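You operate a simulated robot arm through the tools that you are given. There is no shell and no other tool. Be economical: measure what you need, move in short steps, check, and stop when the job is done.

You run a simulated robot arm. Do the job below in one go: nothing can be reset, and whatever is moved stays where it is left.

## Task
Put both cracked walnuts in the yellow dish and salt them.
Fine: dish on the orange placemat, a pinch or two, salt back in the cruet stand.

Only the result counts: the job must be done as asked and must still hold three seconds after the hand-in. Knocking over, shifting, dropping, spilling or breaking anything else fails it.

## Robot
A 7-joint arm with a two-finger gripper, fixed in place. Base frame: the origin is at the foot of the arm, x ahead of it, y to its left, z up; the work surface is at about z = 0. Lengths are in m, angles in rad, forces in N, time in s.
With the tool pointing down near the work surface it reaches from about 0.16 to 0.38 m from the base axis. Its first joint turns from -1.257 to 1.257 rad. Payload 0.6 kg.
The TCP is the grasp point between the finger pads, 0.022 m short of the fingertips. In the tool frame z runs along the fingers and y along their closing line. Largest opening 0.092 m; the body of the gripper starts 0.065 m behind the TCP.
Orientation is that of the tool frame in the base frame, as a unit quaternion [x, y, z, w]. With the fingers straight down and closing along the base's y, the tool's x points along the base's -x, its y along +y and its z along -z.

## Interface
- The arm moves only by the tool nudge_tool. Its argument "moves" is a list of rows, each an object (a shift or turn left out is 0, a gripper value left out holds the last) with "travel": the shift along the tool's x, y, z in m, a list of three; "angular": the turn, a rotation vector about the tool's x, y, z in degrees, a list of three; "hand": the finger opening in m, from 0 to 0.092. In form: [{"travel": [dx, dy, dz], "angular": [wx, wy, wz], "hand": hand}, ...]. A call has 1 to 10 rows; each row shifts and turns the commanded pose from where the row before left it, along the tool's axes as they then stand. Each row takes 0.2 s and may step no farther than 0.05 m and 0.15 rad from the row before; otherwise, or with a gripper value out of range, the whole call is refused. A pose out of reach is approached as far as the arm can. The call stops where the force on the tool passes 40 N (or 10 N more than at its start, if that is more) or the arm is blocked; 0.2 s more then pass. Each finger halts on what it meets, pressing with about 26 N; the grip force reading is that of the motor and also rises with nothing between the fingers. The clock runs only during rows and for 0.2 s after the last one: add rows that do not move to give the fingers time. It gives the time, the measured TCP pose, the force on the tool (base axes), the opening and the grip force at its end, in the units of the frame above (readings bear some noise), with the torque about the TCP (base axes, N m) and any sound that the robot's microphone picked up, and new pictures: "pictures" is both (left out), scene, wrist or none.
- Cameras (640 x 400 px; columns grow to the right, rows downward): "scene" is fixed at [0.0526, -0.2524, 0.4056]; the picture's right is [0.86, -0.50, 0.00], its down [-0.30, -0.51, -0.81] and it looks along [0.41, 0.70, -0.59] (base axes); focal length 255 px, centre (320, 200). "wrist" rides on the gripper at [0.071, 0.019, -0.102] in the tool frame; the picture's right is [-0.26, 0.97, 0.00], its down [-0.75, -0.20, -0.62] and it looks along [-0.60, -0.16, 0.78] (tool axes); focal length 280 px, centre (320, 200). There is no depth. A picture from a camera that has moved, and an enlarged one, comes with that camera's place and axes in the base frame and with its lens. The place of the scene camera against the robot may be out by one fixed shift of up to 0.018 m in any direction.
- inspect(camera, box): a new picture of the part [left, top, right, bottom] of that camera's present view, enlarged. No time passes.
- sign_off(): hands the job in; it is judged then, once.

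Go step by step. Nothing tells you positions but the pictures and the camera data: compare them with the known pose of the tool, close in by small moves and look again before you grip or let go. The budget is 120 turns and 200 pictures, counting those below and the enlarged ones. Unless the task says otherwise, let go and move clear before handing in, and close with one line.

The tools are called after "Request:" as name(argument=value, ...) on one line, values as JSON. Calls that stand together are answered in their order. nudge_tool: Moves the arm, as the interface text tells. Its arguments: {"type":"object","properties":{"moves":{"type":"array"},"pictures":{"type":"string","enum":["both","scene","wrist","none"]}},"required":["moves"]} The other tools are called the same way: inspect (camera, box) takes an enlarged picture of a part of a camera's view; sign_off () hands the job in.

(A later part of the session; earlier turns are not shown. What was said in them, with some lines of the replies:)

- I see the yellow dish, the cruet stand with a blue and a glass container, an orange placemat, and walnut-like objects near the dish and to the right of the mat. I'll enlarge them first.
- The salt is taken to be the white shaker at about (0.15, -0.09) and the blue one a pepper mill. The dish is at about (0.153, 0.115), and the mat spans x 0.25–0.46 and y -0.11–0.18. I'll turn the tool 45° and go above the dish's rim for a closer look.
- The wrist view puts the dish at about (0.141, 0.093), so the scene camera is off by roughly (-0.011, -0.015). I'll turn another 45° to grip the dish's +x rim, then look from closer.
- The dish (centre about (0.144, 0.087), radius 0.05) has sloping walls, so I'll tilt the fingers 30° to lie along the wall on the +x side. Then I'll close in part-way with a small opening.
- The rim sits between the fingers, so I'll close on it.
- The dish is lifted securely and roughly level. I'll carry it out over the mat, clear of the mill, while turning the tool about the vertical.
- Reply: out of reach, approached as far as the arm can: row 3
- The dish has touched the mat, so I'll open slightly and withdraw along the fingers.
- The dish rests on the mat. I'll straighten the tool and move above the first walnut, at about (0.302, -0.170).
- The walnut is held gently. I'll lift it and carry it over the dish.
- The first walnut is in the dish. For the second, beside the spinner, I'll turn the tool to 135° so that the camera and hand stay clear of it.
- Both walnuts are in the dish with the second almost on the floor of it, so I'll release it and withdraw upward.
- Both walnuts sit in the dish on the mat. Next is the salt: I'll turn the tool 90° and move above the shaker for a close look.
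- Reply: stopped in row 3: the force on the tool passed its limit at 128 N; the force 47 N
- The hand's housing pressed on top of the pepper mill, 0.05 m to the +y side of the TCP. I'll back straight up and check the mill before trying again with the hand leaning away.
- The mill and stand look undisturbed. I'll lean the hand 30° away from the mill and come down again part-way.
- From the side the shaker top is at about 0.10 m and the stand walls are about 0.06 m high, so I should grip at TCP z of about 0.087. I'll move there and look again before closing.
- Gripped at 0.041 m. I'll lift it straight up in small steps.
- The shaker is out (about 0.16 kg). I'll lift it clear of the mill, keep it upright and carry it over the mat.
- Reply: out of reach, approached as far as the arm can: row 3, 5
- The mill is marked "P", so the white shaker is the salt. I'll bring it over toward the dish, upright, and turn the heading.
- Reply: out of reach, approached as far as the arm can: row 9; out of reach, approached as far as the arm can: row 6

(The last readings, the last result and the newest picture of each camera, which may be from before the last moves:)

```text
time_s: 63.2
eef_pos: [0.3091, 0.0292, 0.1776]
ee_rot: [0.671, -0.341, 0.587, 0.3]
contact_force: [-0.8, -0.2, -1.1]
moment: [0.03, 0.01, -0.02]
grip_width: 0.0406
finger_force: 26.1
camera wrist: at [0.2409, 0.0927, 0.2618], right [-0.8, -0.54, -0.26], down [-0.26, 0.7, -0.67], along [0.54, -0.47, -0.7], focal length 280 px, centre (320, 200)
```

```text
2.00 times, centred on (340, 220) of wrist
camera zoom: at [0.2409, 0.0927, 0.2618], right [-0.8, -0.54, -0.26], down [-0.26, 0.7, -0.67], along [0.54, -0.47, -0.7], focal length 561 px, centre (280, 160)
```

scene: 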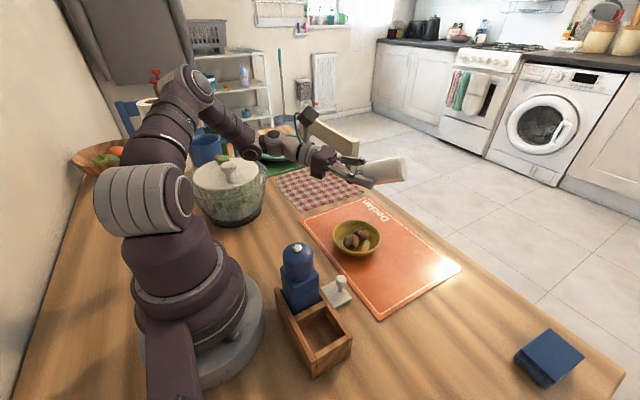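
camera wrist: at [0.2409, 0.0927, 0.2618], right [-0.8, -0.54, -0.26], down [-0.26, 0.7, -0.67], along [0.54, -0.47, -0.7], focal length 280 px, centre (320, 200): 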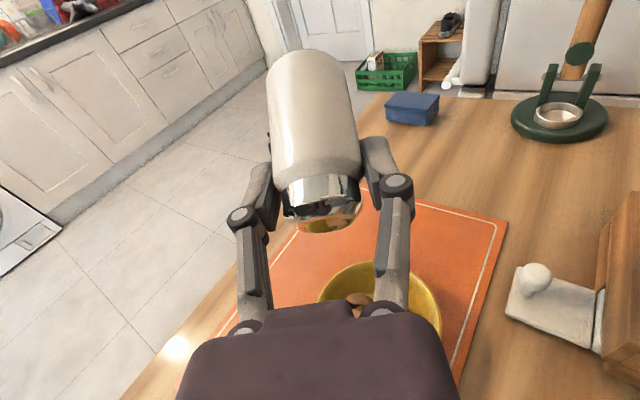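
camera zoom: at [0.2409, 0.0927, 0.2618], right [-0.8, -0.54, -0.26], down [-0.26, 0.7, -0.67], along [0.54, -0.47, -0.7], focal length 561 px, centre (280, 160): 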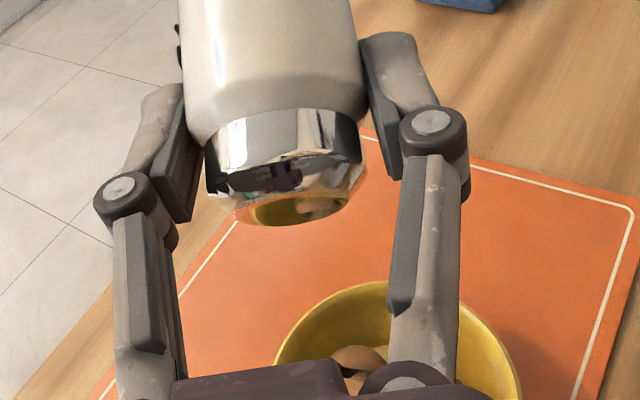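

Now at 112° and nothing has visibly come out. I'll tilt a bit further and look again.

Request:
nudge_tool(moves=[{"angular": [0, 7.5, 0]}, {"angular": [0, 7.5, 0]}, {"angular": [0, 7.5, 0]}, {}])

Request:
inspect(camera="scene", box=[300, 130, 440, 270])

```text
time_s: 64.2
eef_pos: [0.3118, 0.0287, 0.1878]
ee_rot: [0.536, -0.289, 0.711, 0.351]
contact_force: [-0.9, -2.3, -1.1]
moment: [-0.01, 0.07, 0.03]
grip_width: 0.0405
finger_force: 25.6
camera wrist: at [0.2268, 0.1109, 0.2295], right [-0.73, -0.62, -0.29], down [-0.05, 0.47, -0.88], along [0.68, -0.63, -0.38], focal length 280 px, centre (320, 200)
```

scene: 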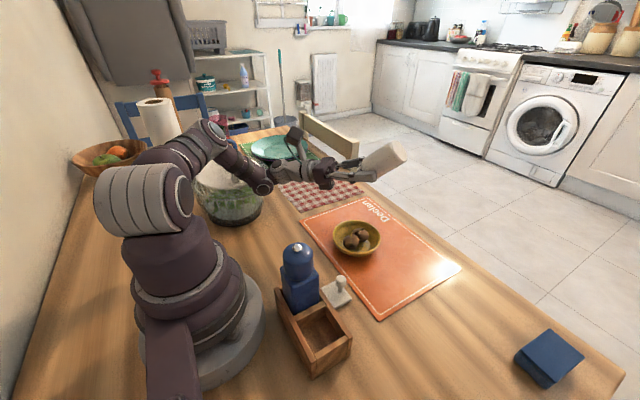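
wrist: 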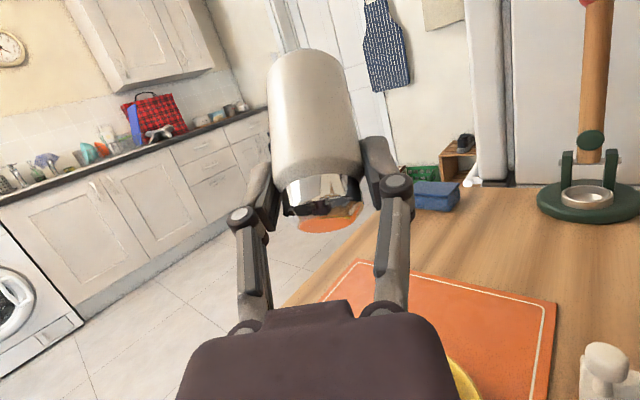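

```text
2.86 times, centred on (370, 200) of scene
camera zoom: at [0.0521, -0.253, 0.4053], right [0.86, -0.5, 0.0], down [-0.29, -0.51, -0.81], along [0.41, 0.7, -0.59], focal length 729 px, centre (177, 200)
```

zoom: 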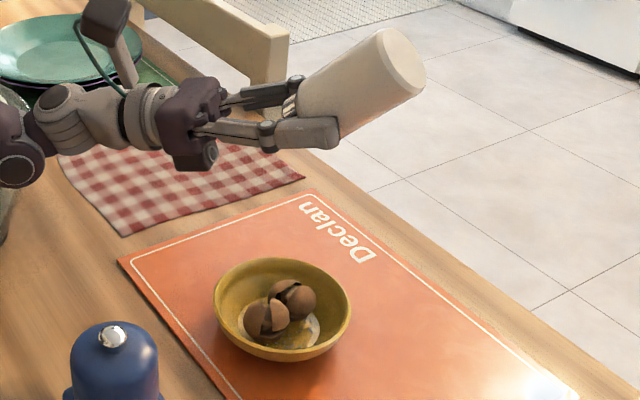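

Request:
inspect(camera="scene", box=[160, 110, 300, 240])

Request:
inspect(camera="scene", box=[325, 210, 395, 265])

```text
3.08 times, centred on (230, 175) of scene
camera zoom: at [0.0521, -0.253, 0.4053], right [0.86, -0.5, 0.0], down [-0.29, -0.51, -0.81], along [0.41, 0.7, -0.59], focal length 785 px, centre (597, 277)
```

zoom: 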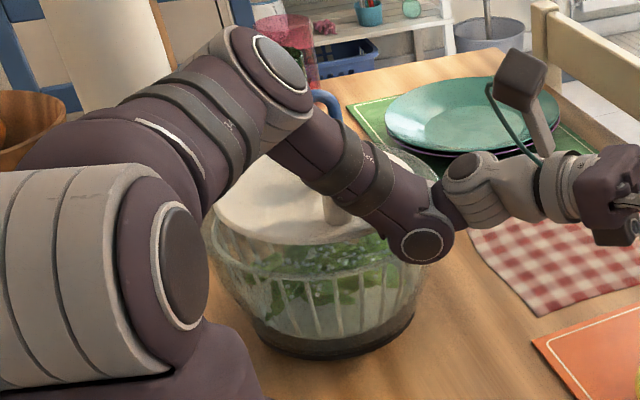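

```text
7.27 times, centred on (360, 238) of scene
camera zoom: at [0.0521, -0.253, 0.4053], right [0.86, -0.5, 0.0], down [-0.29, -0.51, -0.81], along [0.41, 0.7, -0.59], focal length 1855 px, centre (29, -73)
```

zoom: 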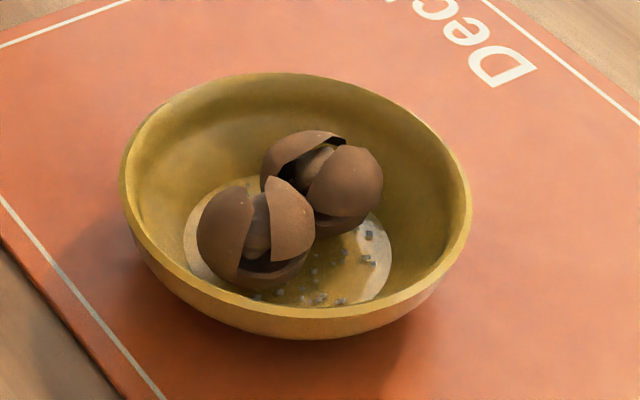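

Salt grains are now in the dish, so I'll tilt straight back to stop the flow. That also lifts the arm away from the spinner.

Request:
nudge_tool(moves=[{"angular": [0, -8.4, 0]}, {"angular": [0, -8.4, 0]}, {"angular": [0, -8.4, 0]}, {"angular": [0, -8.4, 0]}, {"angular": [0, -8.4, 0]}, {"angular": [0, -8.4, 0]}, {}])

Request:
inspect(camera="scene", box=[325, 210, 395, 265])

Request:
inspect(camera="scene", box=[160, 110, 300, 240])

```text
time_s: 65.8
eef_pos: [0.3089, 0.0286, 0.1782]
ee_rot: [0.793, -0.403, 0.406, 0.209]
contact_force: [0.1, -0.5, -0.8]
moment: [-0.01, 0.01, 0.01]
grip_width: 0.0407
finger_force: 26.2
camera wrist: at [0.2699, 0.0518, 0.2956], right [-0.87, -0.44, -0.21], down [-0.39, 0.89, -0.25], along [0.3, -0.14, -0.95], focal length 280 px, centre (320, 200)
```

scene: 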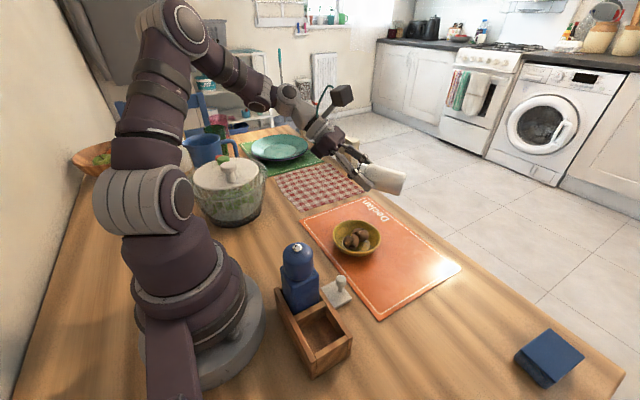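
wrist: 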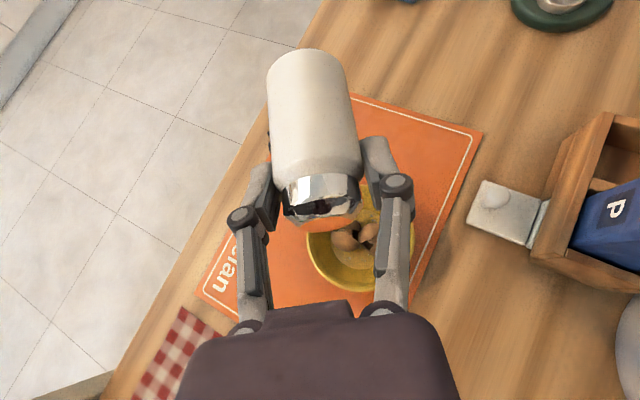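

```text
7.27 times, centred on (360, 238) of scene
camera zoom: at [0.0526, -0.2524, 0.4056], right [0.86, -0.5, 0.0], down [-0.3, -0.51, -0.81], along [0.41, 0.7, -0.59], focal length 1855 px, centre (29, -73)
```

zoom: 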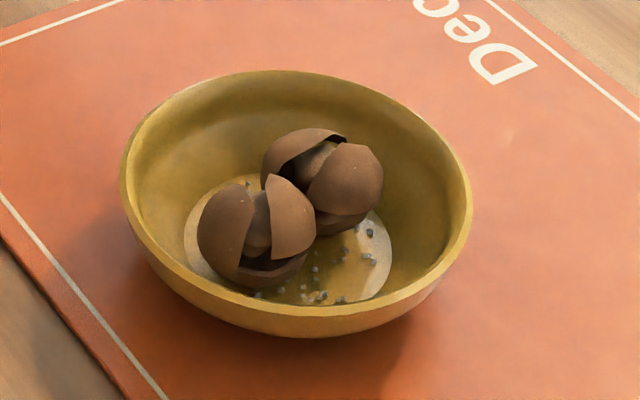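

```text
3.08 times, centred on (230, 175) of scene
camera zoom: at [0.0526, -0.2524, 0.4056], right [0.86, -0.5, 0.0], down [-0.3, -0.51, -0.81], along [0.41, 0.7, -0.59], focal length 785 px, centre (597, 277)
```

zoom: 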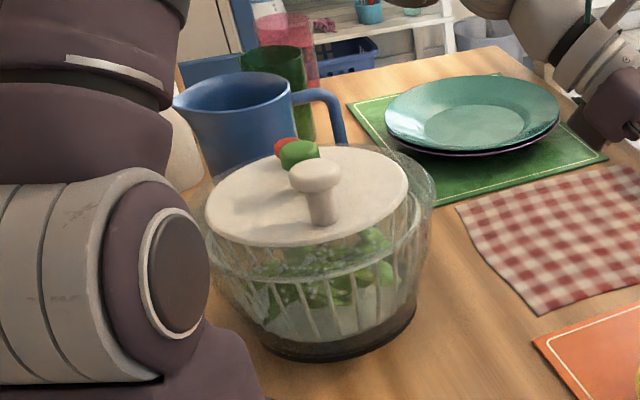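

Request:
inspect(camera="scene", box=[342, 225, 384, 255])

Request:
inspect(camera="wrist", box=[300, 170, 430, 300])

```text
13.33 times, centred on (363, 240) of scene
camera zoom: at [0.0526, -0.2524, 0.4056], right [0.86, -0.5, 0.0], down [-0.3, -0.51, -0.81], along [0.41, 0.7, -0.59], focal length 3400 px, centre (-253, -333)
```

zoom: 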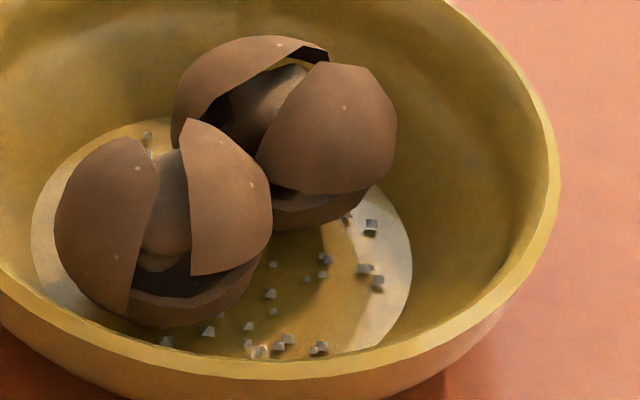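

```text
3.08 times, centred on (365, 235) of wrist
camera zoom: at [0.2699, 0.0518, 0.2956], right [-0.87, -0.44, -0.21], down [-0.39, 0.89, -0.25], along [0.3, -0.14, -0.95], focal length 863 px, centre (182, 92)
```

zoom: 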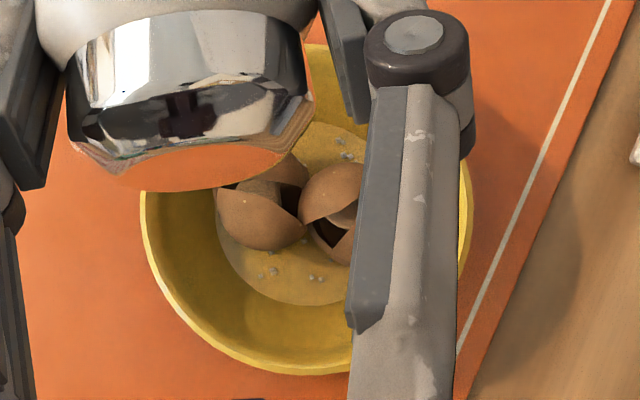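

About two dozen salt crystals lie around the walnuts, which is a good pinch, and nothing has landed outside the dish. I'll raise the shaker, turn it upright and bring the heading back to 90°.

Request:
nudge_tool(moves=[{"travel": [0.0284, 0, -0.0204]}, {"angular": [0, -7.75, 0]}, {"angular": [0, -7.75, 0]}, {"angular": [0, -7.75, 0]}, {"angular": [0, -7.75, 0]}, {"angular": [0, -7.75, 0]}, {"angular": [0, -7.75, 0]}, {"angular": [0, -7.8, 0]}, {}], pictures="none")

Request:
nudge_tool(moves=[{"angular": [0, 0, 7.2]}, {"angular": [0, 0, 7.2]}, {"angular": [0, 0, 7.2]}, {"angular": [0, 0, 7.2]}, {"angular": [0, 0, 7.2]}, {}])

```text
time_s: 67.8
eef_pos: [0.3107, 0.031, 0.2127]
ee_rot: [0.891, -0.454, 0.002, 0.002]
contact_force: [0.1, -0.1, -0.8]
moment: [0.0, -0.03, -0.03]
grip_width: 0.0404
finger_force: 26.0
```

```text
time_s: 69.2
eef_pos: [0.3101, 0.0304, 0.2135]
ee_rot: [-0.707, 0.707, -0.002, -0.003]
contact_force: [0.5, 0.7, -1.4]
moment: [0.02, -0.04, 0.02]
grip_width: 0.0406
finger_force: 26.1
camera wrist: at [0.2912, -0.0407, 0.316], right [-0.96, 0.26, 0.0], down [0.21, 0.76, 0.62], along [0.16, 0.6, -0.78], focal length 280 px, centre (320, 200)
```

scene: 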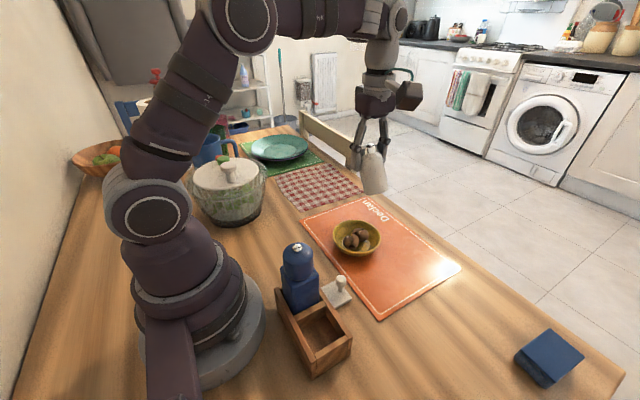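
wrist: 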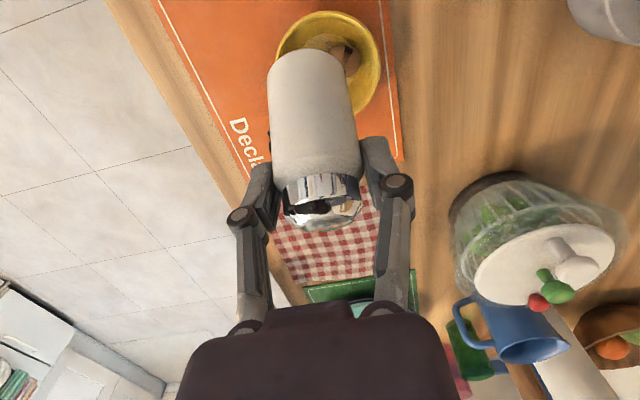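

Request:
nudge_tool(moves=[{"travel": [0.0475, 0, 0]}, {"travel": [0.0475, 0, 0]}, {"travel": [0.0475, 0, 0]}, {"travel": [0, 0.044, 0]}, {"travel": [0, 0.044, 0]}, {"angular": [0, -7.5, 0]}, {"angular": [0, -7.5, 0]}, {"angular": [0, -7.5, 0]}, {"angular": [0, -7.5, 0]}, {}])

```text
time_s: 71.4
eef_pos: [0.2265, -0.1204, 0.2093]
ee_rot: [-0.685, 0.686, 0.174, 0.173]
contact_force: [-0.4, 0.4, -0.9]
moment: [0.01, 0.02, 0.04]
grip_width: 0.041
finger_force: 25.8
out of reach, approached as far as the arm can: row 9
camera wrist: at [0.208, -0.2316, 0.2656], right [-0.97, 0.23, 0.13], down [0.21, 0.36, 0.91], along [0.16, 0.9, -0.4], focal length 280 px, centre (320, 200)
```

scene: 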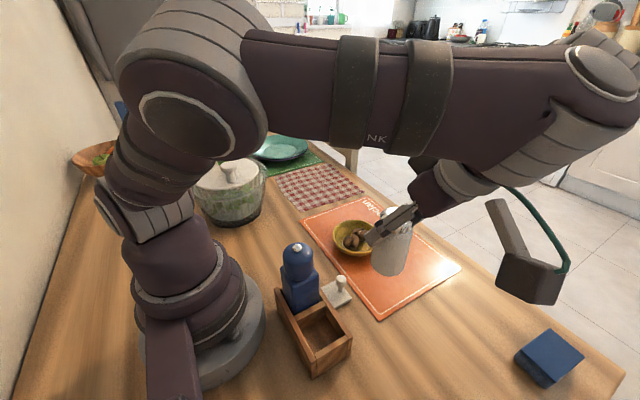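
wrist: 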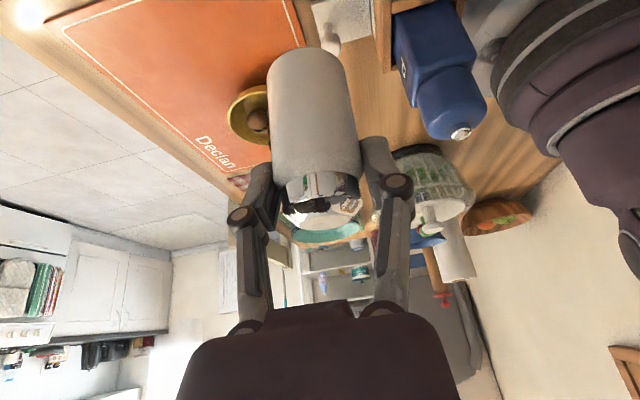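

Request:
nudge_tool(moves=[{"travel": [0, 0.047, 0.011]}, {"travel": [0.0011, 0.0465, 0.011]}, {"angular": [0, -1.6, 0]}, {}, {}])

Request:
inspect(camera="wrist", box=[200, 0, 440, 250])

```text
time_s: 72.6
eef_pos: [0.1323, -0.1121, 0.1896]
ee_rot: [-0.681, 0.681, 0.19, 0.191]
contact_force: [-0.7, 0.0, -2.0]
moment: [-0.02, -0.04, -0.03]
grip_width: 0.0406
finger_force: 25.7
camera wrist: at [0.1138, -0.2247, 0.2401], right [-0.97, 0.22, 0.14], down [0.2, 0.32, 0.93], along [0.16, 0.92, -0.35], focal length 280 px, centre (320, 200)
```

scene: 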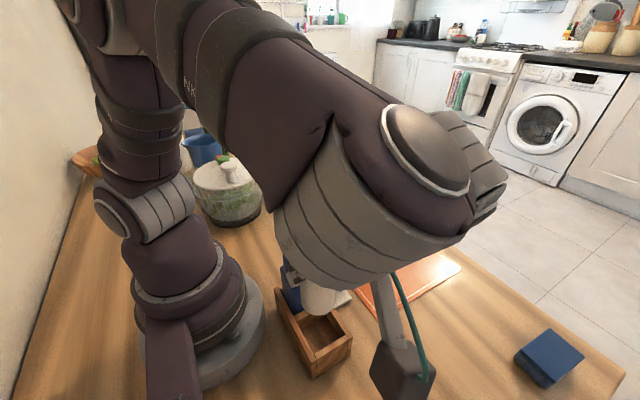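
wrist: 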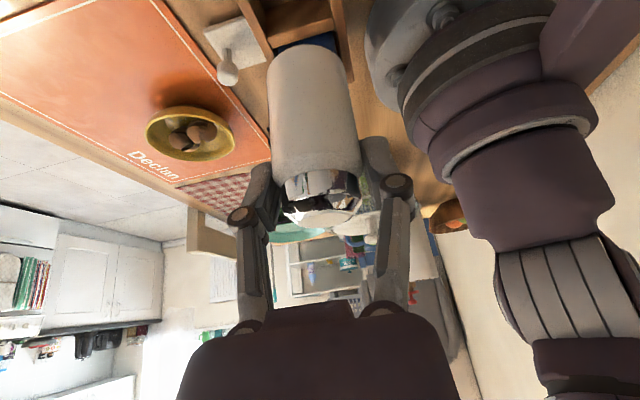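

```text
1.60 times, centred on (320, 125) of wrist
camera zoom: at [0.1138, -0.2247, 0.2401], right [-0.97, 0.22, 0.14], down [0.2, 0.32, 0.93], along [0.16, 0.92, -0.35], focal length 449 px, centre (320, 320)
```

zoom: 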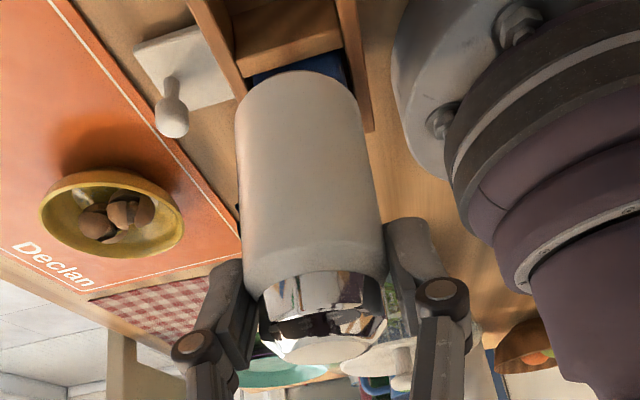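

Request:
nudge_tool(moves=[{"angular": [0, 1.2, 0]}, {"travel": [0.0085, -0.0005, 0.0155]}, {"travel": [0.0085, 0, 0.0155]}, {}])

Request:
inspect(camera="wrist", box=[200, 0, 440, 250])

Request:
inspect(camera="scene", box=[240, 240, 380, 390])

```text
time_s: 73.6
eef_pos: [0.1335, -0.1115, 0.1562]
ee_rot: [-0.683, 0.683, 0.184, 0.184]
contact_force: [-0.5, -0.1, -1.0]
moment: [-0.02, -0.02, 0.01]
grip_width: 0.0405
finger_force: 26.2
camera wrist: at [0.1144, -0.2236, 0.2088], right [-0.96, 0.23, 0.13], down [0.2, 0.34, 0.92], along [0.16, 0.91, -0.37], focal length 280 px, centre (320, 200)
```

scene: 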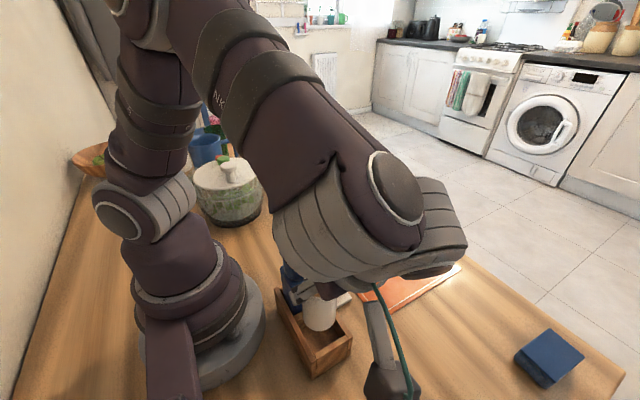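
wrist: 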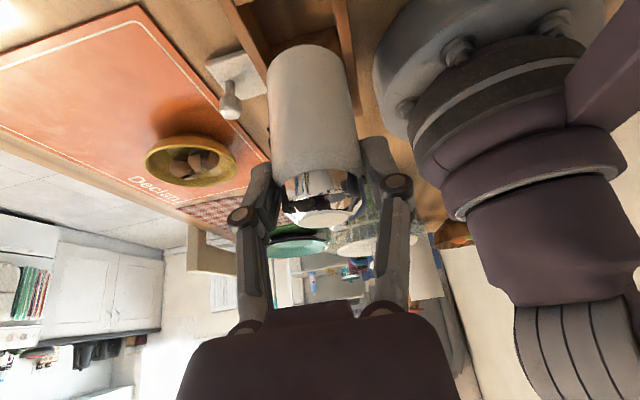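

```text
1.60 times, centred on (320, 125) of wrist
camera zoom: at [0.1144, -0.2236, 0.2088], right [-0.96, 0.23, 0.13], down [0.2, 0.34, 0.92], along [0.16, 0.91, -0.37], focal length 449 px, centre (320, 320)
```

zoom: 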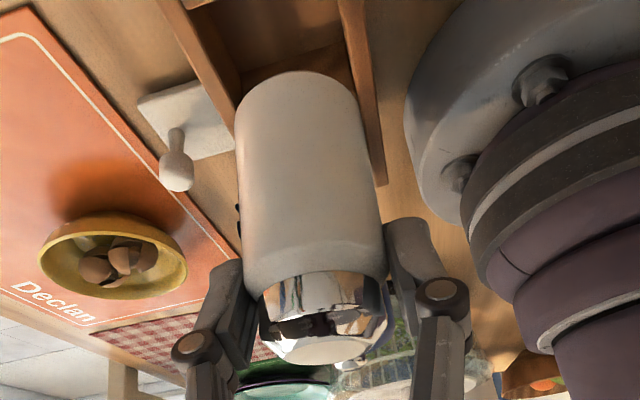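

```text
2.67 times, centred on (310, 315) of scene
camera zoom: at [0.0526, -0.2524, 0.4056], right [0.86, -0.5, 0.0], down [-0.3, -0.51, -0.81], along [0.41, 0.7, -0.59], focal length 680 px, centre (347, -107)
```

zoom: 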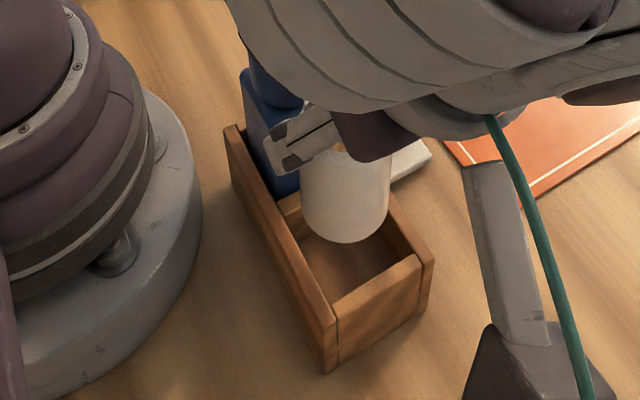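

Request:
nudge_tool(moves=[{"travel": [0.0068, 0.0003, 0.0122]}, {"travel": [0.005, 0, 0.0087]}, {"travel": [0.005, 0, 0.0087]}, {}])

Request:
inspect(camera="scene", box=[240, 240, 380, 390])

```text
time_s: 74.6
eef_pos: [0.132, -0.1104, 0.1209]
ee_rot: [0.683, -0.683, -0.184, -0.183]
contact_force: [-0.1, -0.3, -1.3]
moment: [0.02, -0.01, -0.02]
grip_width: 0.0407
finger_force: 25.9
camera wrist: at [0.1144, -0.2224, 0.1737], right [-0.97, 0.23, 0.13], down [0.2, 0.34, 0.92], along [0.16, 0.91, -0.37], focal length 280 px, centre (320, 200)
```

scene: 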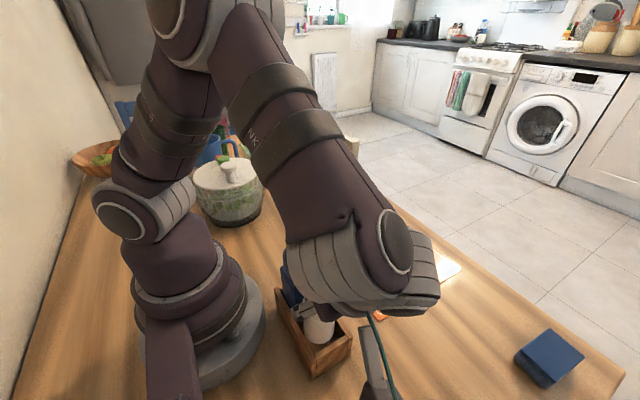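
wrist: 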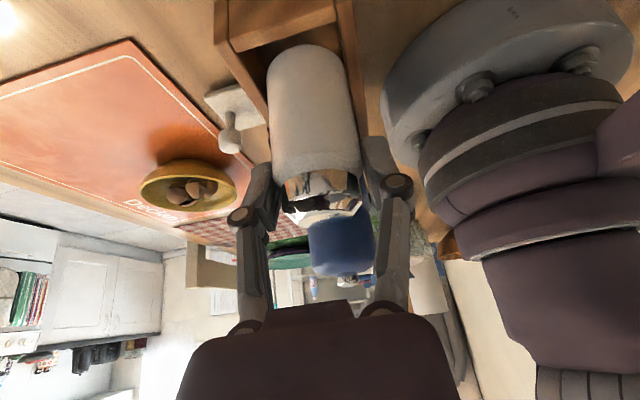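

```text
2.67 times, centred on (310, 315) of scene
camera zoom: at [0.0526, -0.2524, 0.4056], right [0.86, -0.5, 0.0], down [-0.3, -0.51, -0.81], along [0.41, 0.7, -0.59], focal length 680 px, centre (347, -107)
```

zoom: 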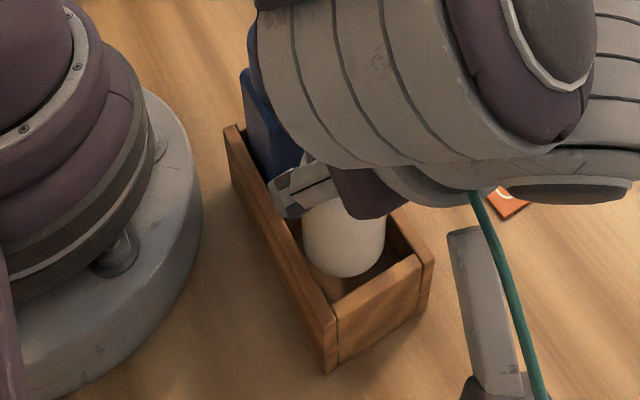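

Request:
nudge_tool(moves=[{"travel": [0.005, 0, 0.0087]}, {"travel": [0.005, 0, 0.0087]}, {"travel": [0.003, 0, 0.0052]}, {}], pictures="none")

Request:
nudge_tool(moves=[{"travel": [0.001, 0, 0.0017]}, {"travel": [0.001, 0, 0.0017]}, {}], pictures="none")

```text
time_s: 75.6
eef_pos: [0.1343, -0.1108, 0.095]
ee_rot: [0.683, -0.682, -0.183, -0.184]
contact_force: [0.7, 0.3, -0.6]
moment: [-0.03, -0.02, -0.01]
grip_width: 0.0407
finger_force: 25.9
```

```text
time_s: 76.4
eef_pos: [0.1332, -0.1087, 0.0906]
ee_rot: [-0.683, 0.683, 0.184, 0.183]
contact_force: [-8.0, -2.4, 21.7]
moment: [0.03, 0.24, 0.03]
grip_width: 0.0405
finger_force: 25.9
```

Request:
inspect(camera="wrist", box=[200, 0, 440, 250])

Request:
inspect(camera="scene", box=[240, 240, 380, 390])

```text
1.60 times, centred on (320, 125) of wrist
camera zoom: at [0.1154, -0.2215, 0.1434], right [-0.96, 0.23, 0.13], down [0.21, 0.34, 0.92], along [0.16, 0.91, -0.37], focal length 449 px, centre (320, 320)
```

zoom: 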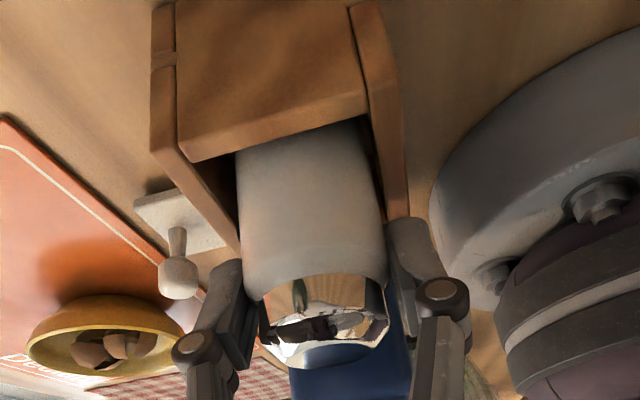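

```text
2.67 times, centred on (310, 315) of scene
camera zoom: at [0.0526, -0.2524, 0.4057], right [0.86, -0.5, 0.0], down [-0.3, -0.51, -0.81], along [0.41, 0.7, -0.59], focal length 680 px, centre (347, -107)
```

zoom: 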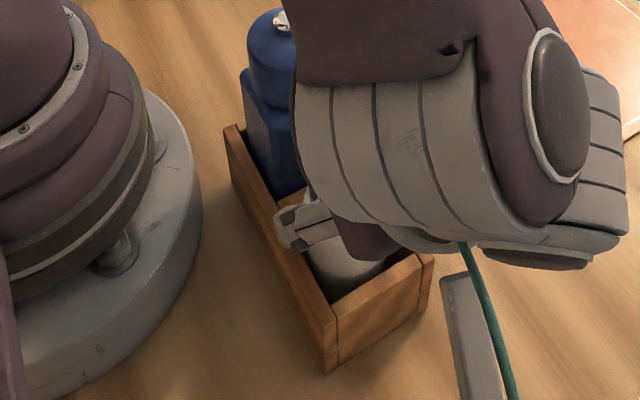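

Request:
nudge_tool(moves=[{"travel": [0, 0.001, 0]}, {}], pictures="none")

Request:
nudge_tool(moves=[{"travel": [0, 0.001, 0]}, {}], pictures="none")

```text
time_s: 77.0
eef_pos: [0.1337, -0.1103, 0.09]
ee_rot: [0.683, -0.682, -0.183, -0.185]
contact_force: [4.3, -0.1, 9.1]
moment: [0.18, -0.34, -0.04]
grip_width: 0.0405
finger_force: 26.2
```

```text
time_s: 77.6
eef_pos: [0.1327, -0.109, 0.0904]
ee_rot: [-0.683, 0.683, 0.184, 0.184]
contact_force: [2.1, 0.5, 5.7]
moment: [0.15, -0.21, -0.03]
grip_width: 0.0402
finger_force: 26.1
```

Request:
nudge_tool(moves=[{"travel": [0.0005, 0, 0.0009]}, {}], pictures="none")

```text
time_s: 78.2
eef_pos: [0.1324, -0.1092, 0.0904]
ee_rot: [0.683, -0.683, -0.183, -0.184]
contact_force: [-1.1, -5.0, 20.0]
moment: [-0.11, -0.02, 0.0]
grip_width: 0.0403
finger_force: 25.6
```

The shaker is down on the stand's floor (20 N, nearly no torque). I'll ease the push, open, and back out along the lean.

Request:
nudge_tool(moves=[{"travel": [-0.0005, 0, -0.0009]}, {"hand": 0.048}, {"hand": 0.06}, {}, {}])

Request:
inspect(camera="wrist", box=[200, 0, 440, 250])

```text
time_s: 79.4
eef_pos: [0.1314, -0.1095, 0.0905]
ee_rot: [-0.683, 0.683, 0.183, 0.184]
contact_force: [-0.7, 0.0, 0.1]
moment: [0.0, -0.02, -0.02]
grip_width: 0.0598
finger_force: 0.0
camera wrist: at [0.1133, -0.2207, 0.1438], right [-0.97, 0.23, 0.13], down [0.2, 0.34, 0.92], along [0.16, 0.91, -0.37], focal length 280 px, centre (320, 200)
```

scene: 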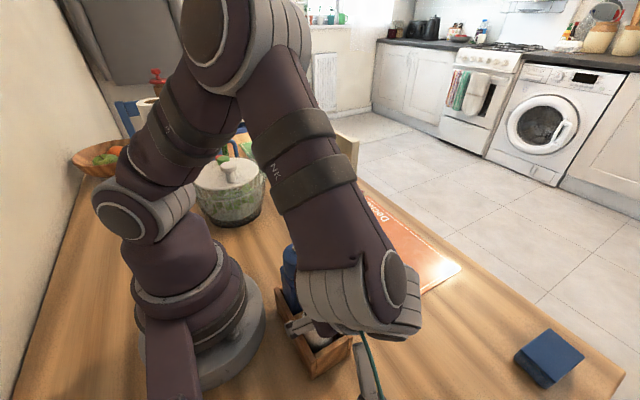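
wrist: 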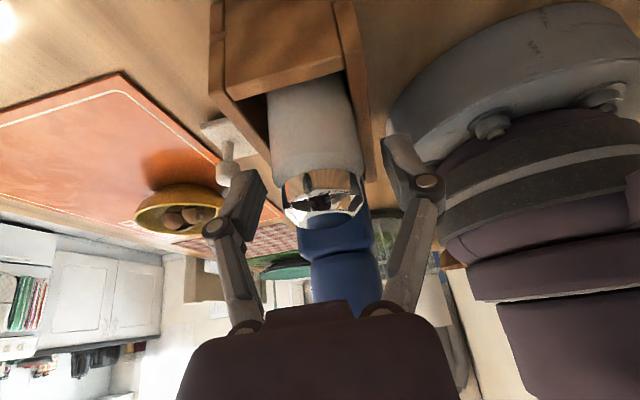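

```text
1.60 times, centred on (320, 125) of wrist
camera zoom: at [0.1133, -0.2207, 0.1438], right [-0.97, 0.23, 0.13], down [0.2, 0.34, 0.92], along [0.16, 0.91, -0.37], focal length 449 px, centre (320, 320)
```

zoom: 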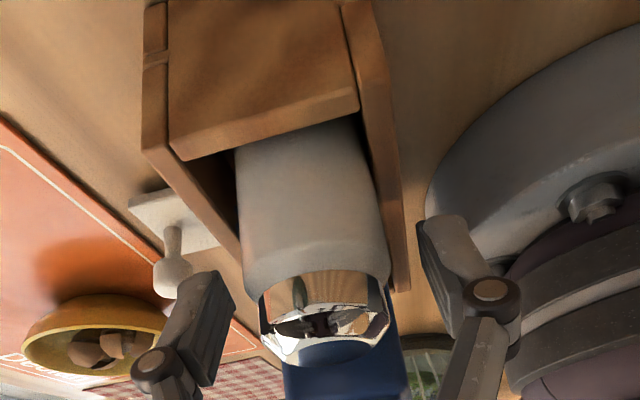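

Request:
nudge_tool(moves=[{"travel": [0, 0, -0.02]}, {"travel": [0, 0, -0.03]}, {"travel": [-0.015, 0, -0.026]}, {"travel": [-0.015, 0, -0.026]}, {"travel": [0, -0.04, 0]}, {"travel": [0, -0.04, 0]}, {"travel": [0, -0.04, 0]}, {}])

Request:
inspect(camera="scene", box=[240, 210, 400, 390])

Request:
inspect(camera="scene", box=[160, 110, 320, 240])

```text
time_s: 81.2
eef_pos: [0.2527, -0.1301, 0.1902]
ee_rot: [-0.682, 0.683, 0.185, 0.185]
contact_force: [0.8, -0.6, -0.7]
moment: [0.02, -0.02, -0.01]
grip_width: 0.0601
finger_force: 0.0
out of reach, approached as far as the arm can: row 4, 5, 6
camera wrist: at [0.2331, -0.2415, 0.2423], right [-0.96, 0.23, 0.13], down [0.21, 0.34, 0.92], along [0.16, 0.91, -0.37], focal length 280 px, centre (320, 200)
```

scene: 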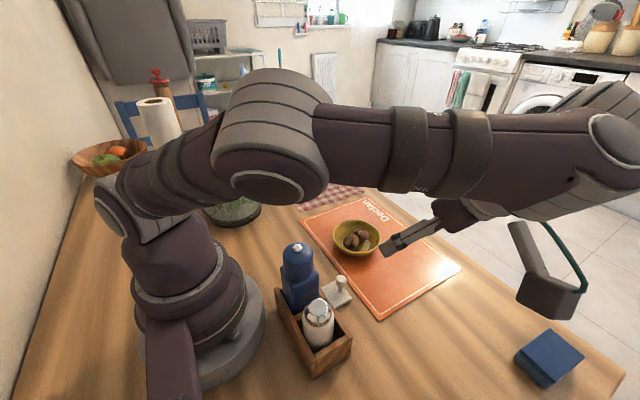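
wrist: 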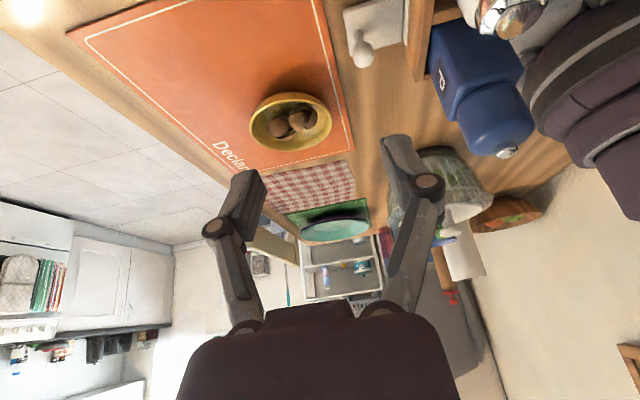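

```text
2.22 times, centred on (320, 300) of scene
camera zoom: at [0.0526, -0.2524, 0.4056], right [0.86, -0.5, 0.0], down [-0.3, -0.51, -0.81], along [0.41, 0.7, -0.59], focal length 567 px, centre (320, -22)
```

zoom: 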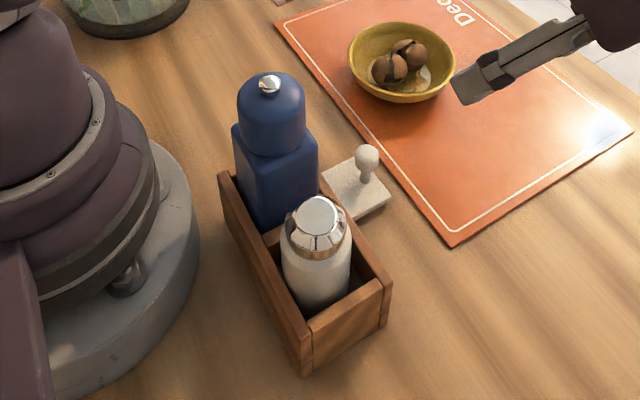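

```text
3.08 times, centred on (240, 175) of scene
camera zoom: at [0.0526, -0.2524, 0.4056], right [0.86, -0.5, 0.0], down [-0.3, -0.51, -0.81], along [0.41, 0.7, -0.59], focal length 785 px, centre (566, 277)
```

zoom: 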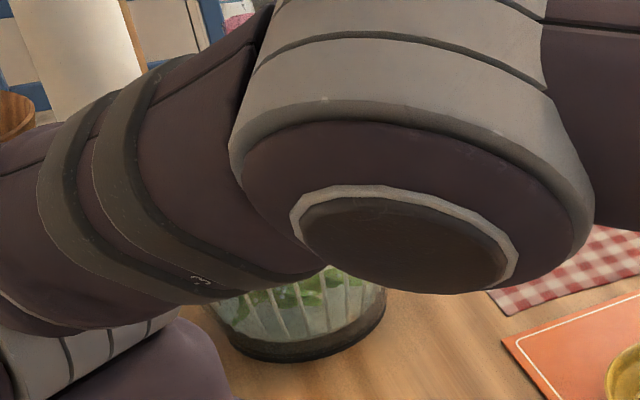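

Everything is in place. I'll straighten the tool, move clear and take a last look at the dish and surroundings.

Request:
nudge_tool(moves=[{"angular": [0, 7.5, 0]}, {"angular": [0, 7.5, 0]}, {"angular": [0, 7.5, 0]}, {"angular": [0, 7.5, 0]}, {"travel": [0.02, 0, -0.03]}, {}])

Request:
inspect(camera="scene", box=[330, 215, 390, 262])

Request:
inspect(camera="scene", box=[170, 120, 330, 240])

Request:
inspect(camera="scene", box=[270, 190, 470, 330])

```text
time_s: 82.6
eef_pos: [0.2535, -0.1509, 0.2207]
ee_rot: [0.708, -0.707, 0.0, 0.0]
contact_force: [-0.1, -0.4, -1.2]
moment: [0.0, -0.05, 0.02]
grip_width: 0.0602
finger_force: 0.0
camera wrist: at [0.235, -0.2211, 0.3223], right [-0.97, 0.26, 0.0], down [0.2, 0.75, 0.63], along [0.16, 0.6, -0.78], focal length 280 px, centre (320, 200)
```

scene: 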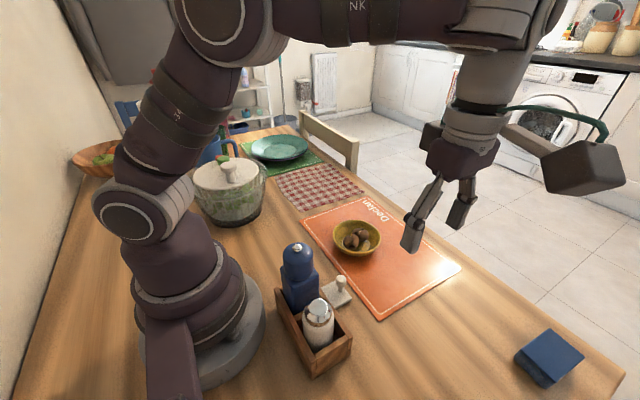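
wrist: 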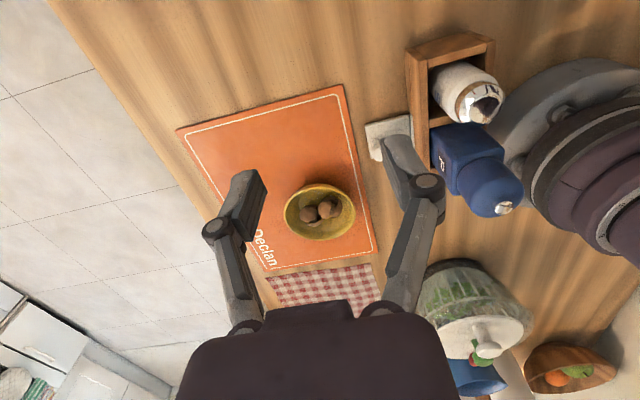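

```text
8.51 times, centred on (360, 238) of scene
camera zoom: at [0.0526, -0.2524, 0.4056], right [0.86, -0.5, 0.0], down [-0.3, -0.51, -0.81], along [0.41, 0.7, -0.59], focal length 2170 px, centre (-20, -128)
```

zoom: 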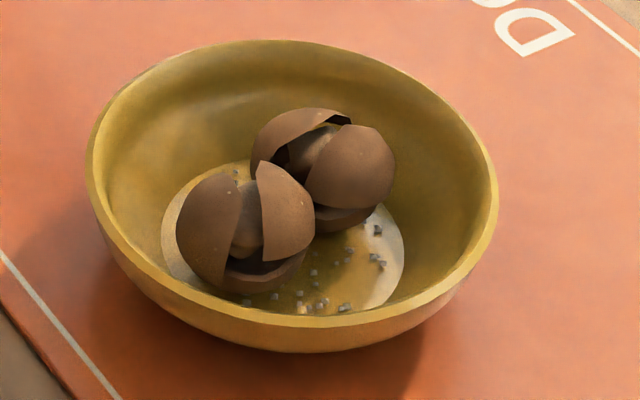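

```text
3.33 times, centred on (250, 180) of scene
camera zoom: at [0.0526, -0.2524, 0.4056], right [0.86, -0.5, 0.0], down [-0.3, -0.51, -0.81], along [0.41, 0.7, -0.59], focal length 850 px, centre (553, 267)
```

zoom: 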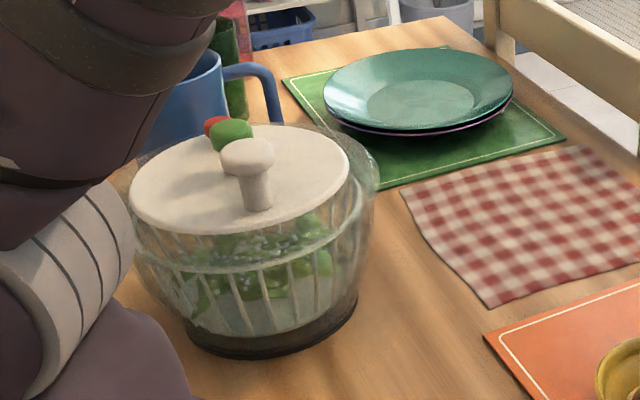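

```text
2.86 times, centred on (370, 260) of scene
camera zoom: at [0.0526, -0.2524, 0.4056], right [0.86, -0.5, 0.0], down [-0.3, -0.51, -0.81], along [0.41, 0.7, -0.59], focal length 729 px, centre (177, 29)
```

zoom: 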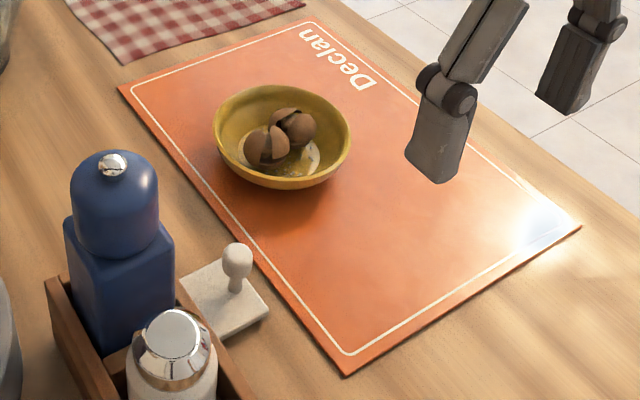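

Both walnuts sit salted in the yellow dish on the orange mat. The salt is back in the stand, nothing else has moved, and the hand is clear, so I'm handing in.

Request:
sign_off()

```text
The job is handed in.
```

Both cracked walnuts are in the yellow dish on the orange placemat with about a pinch of salt, and the salt is back in the cruet stand. While I was reaching for the salt, the hand pressed down hard on the pepper mill once, but the mill and stand look unmoved in the pictures.
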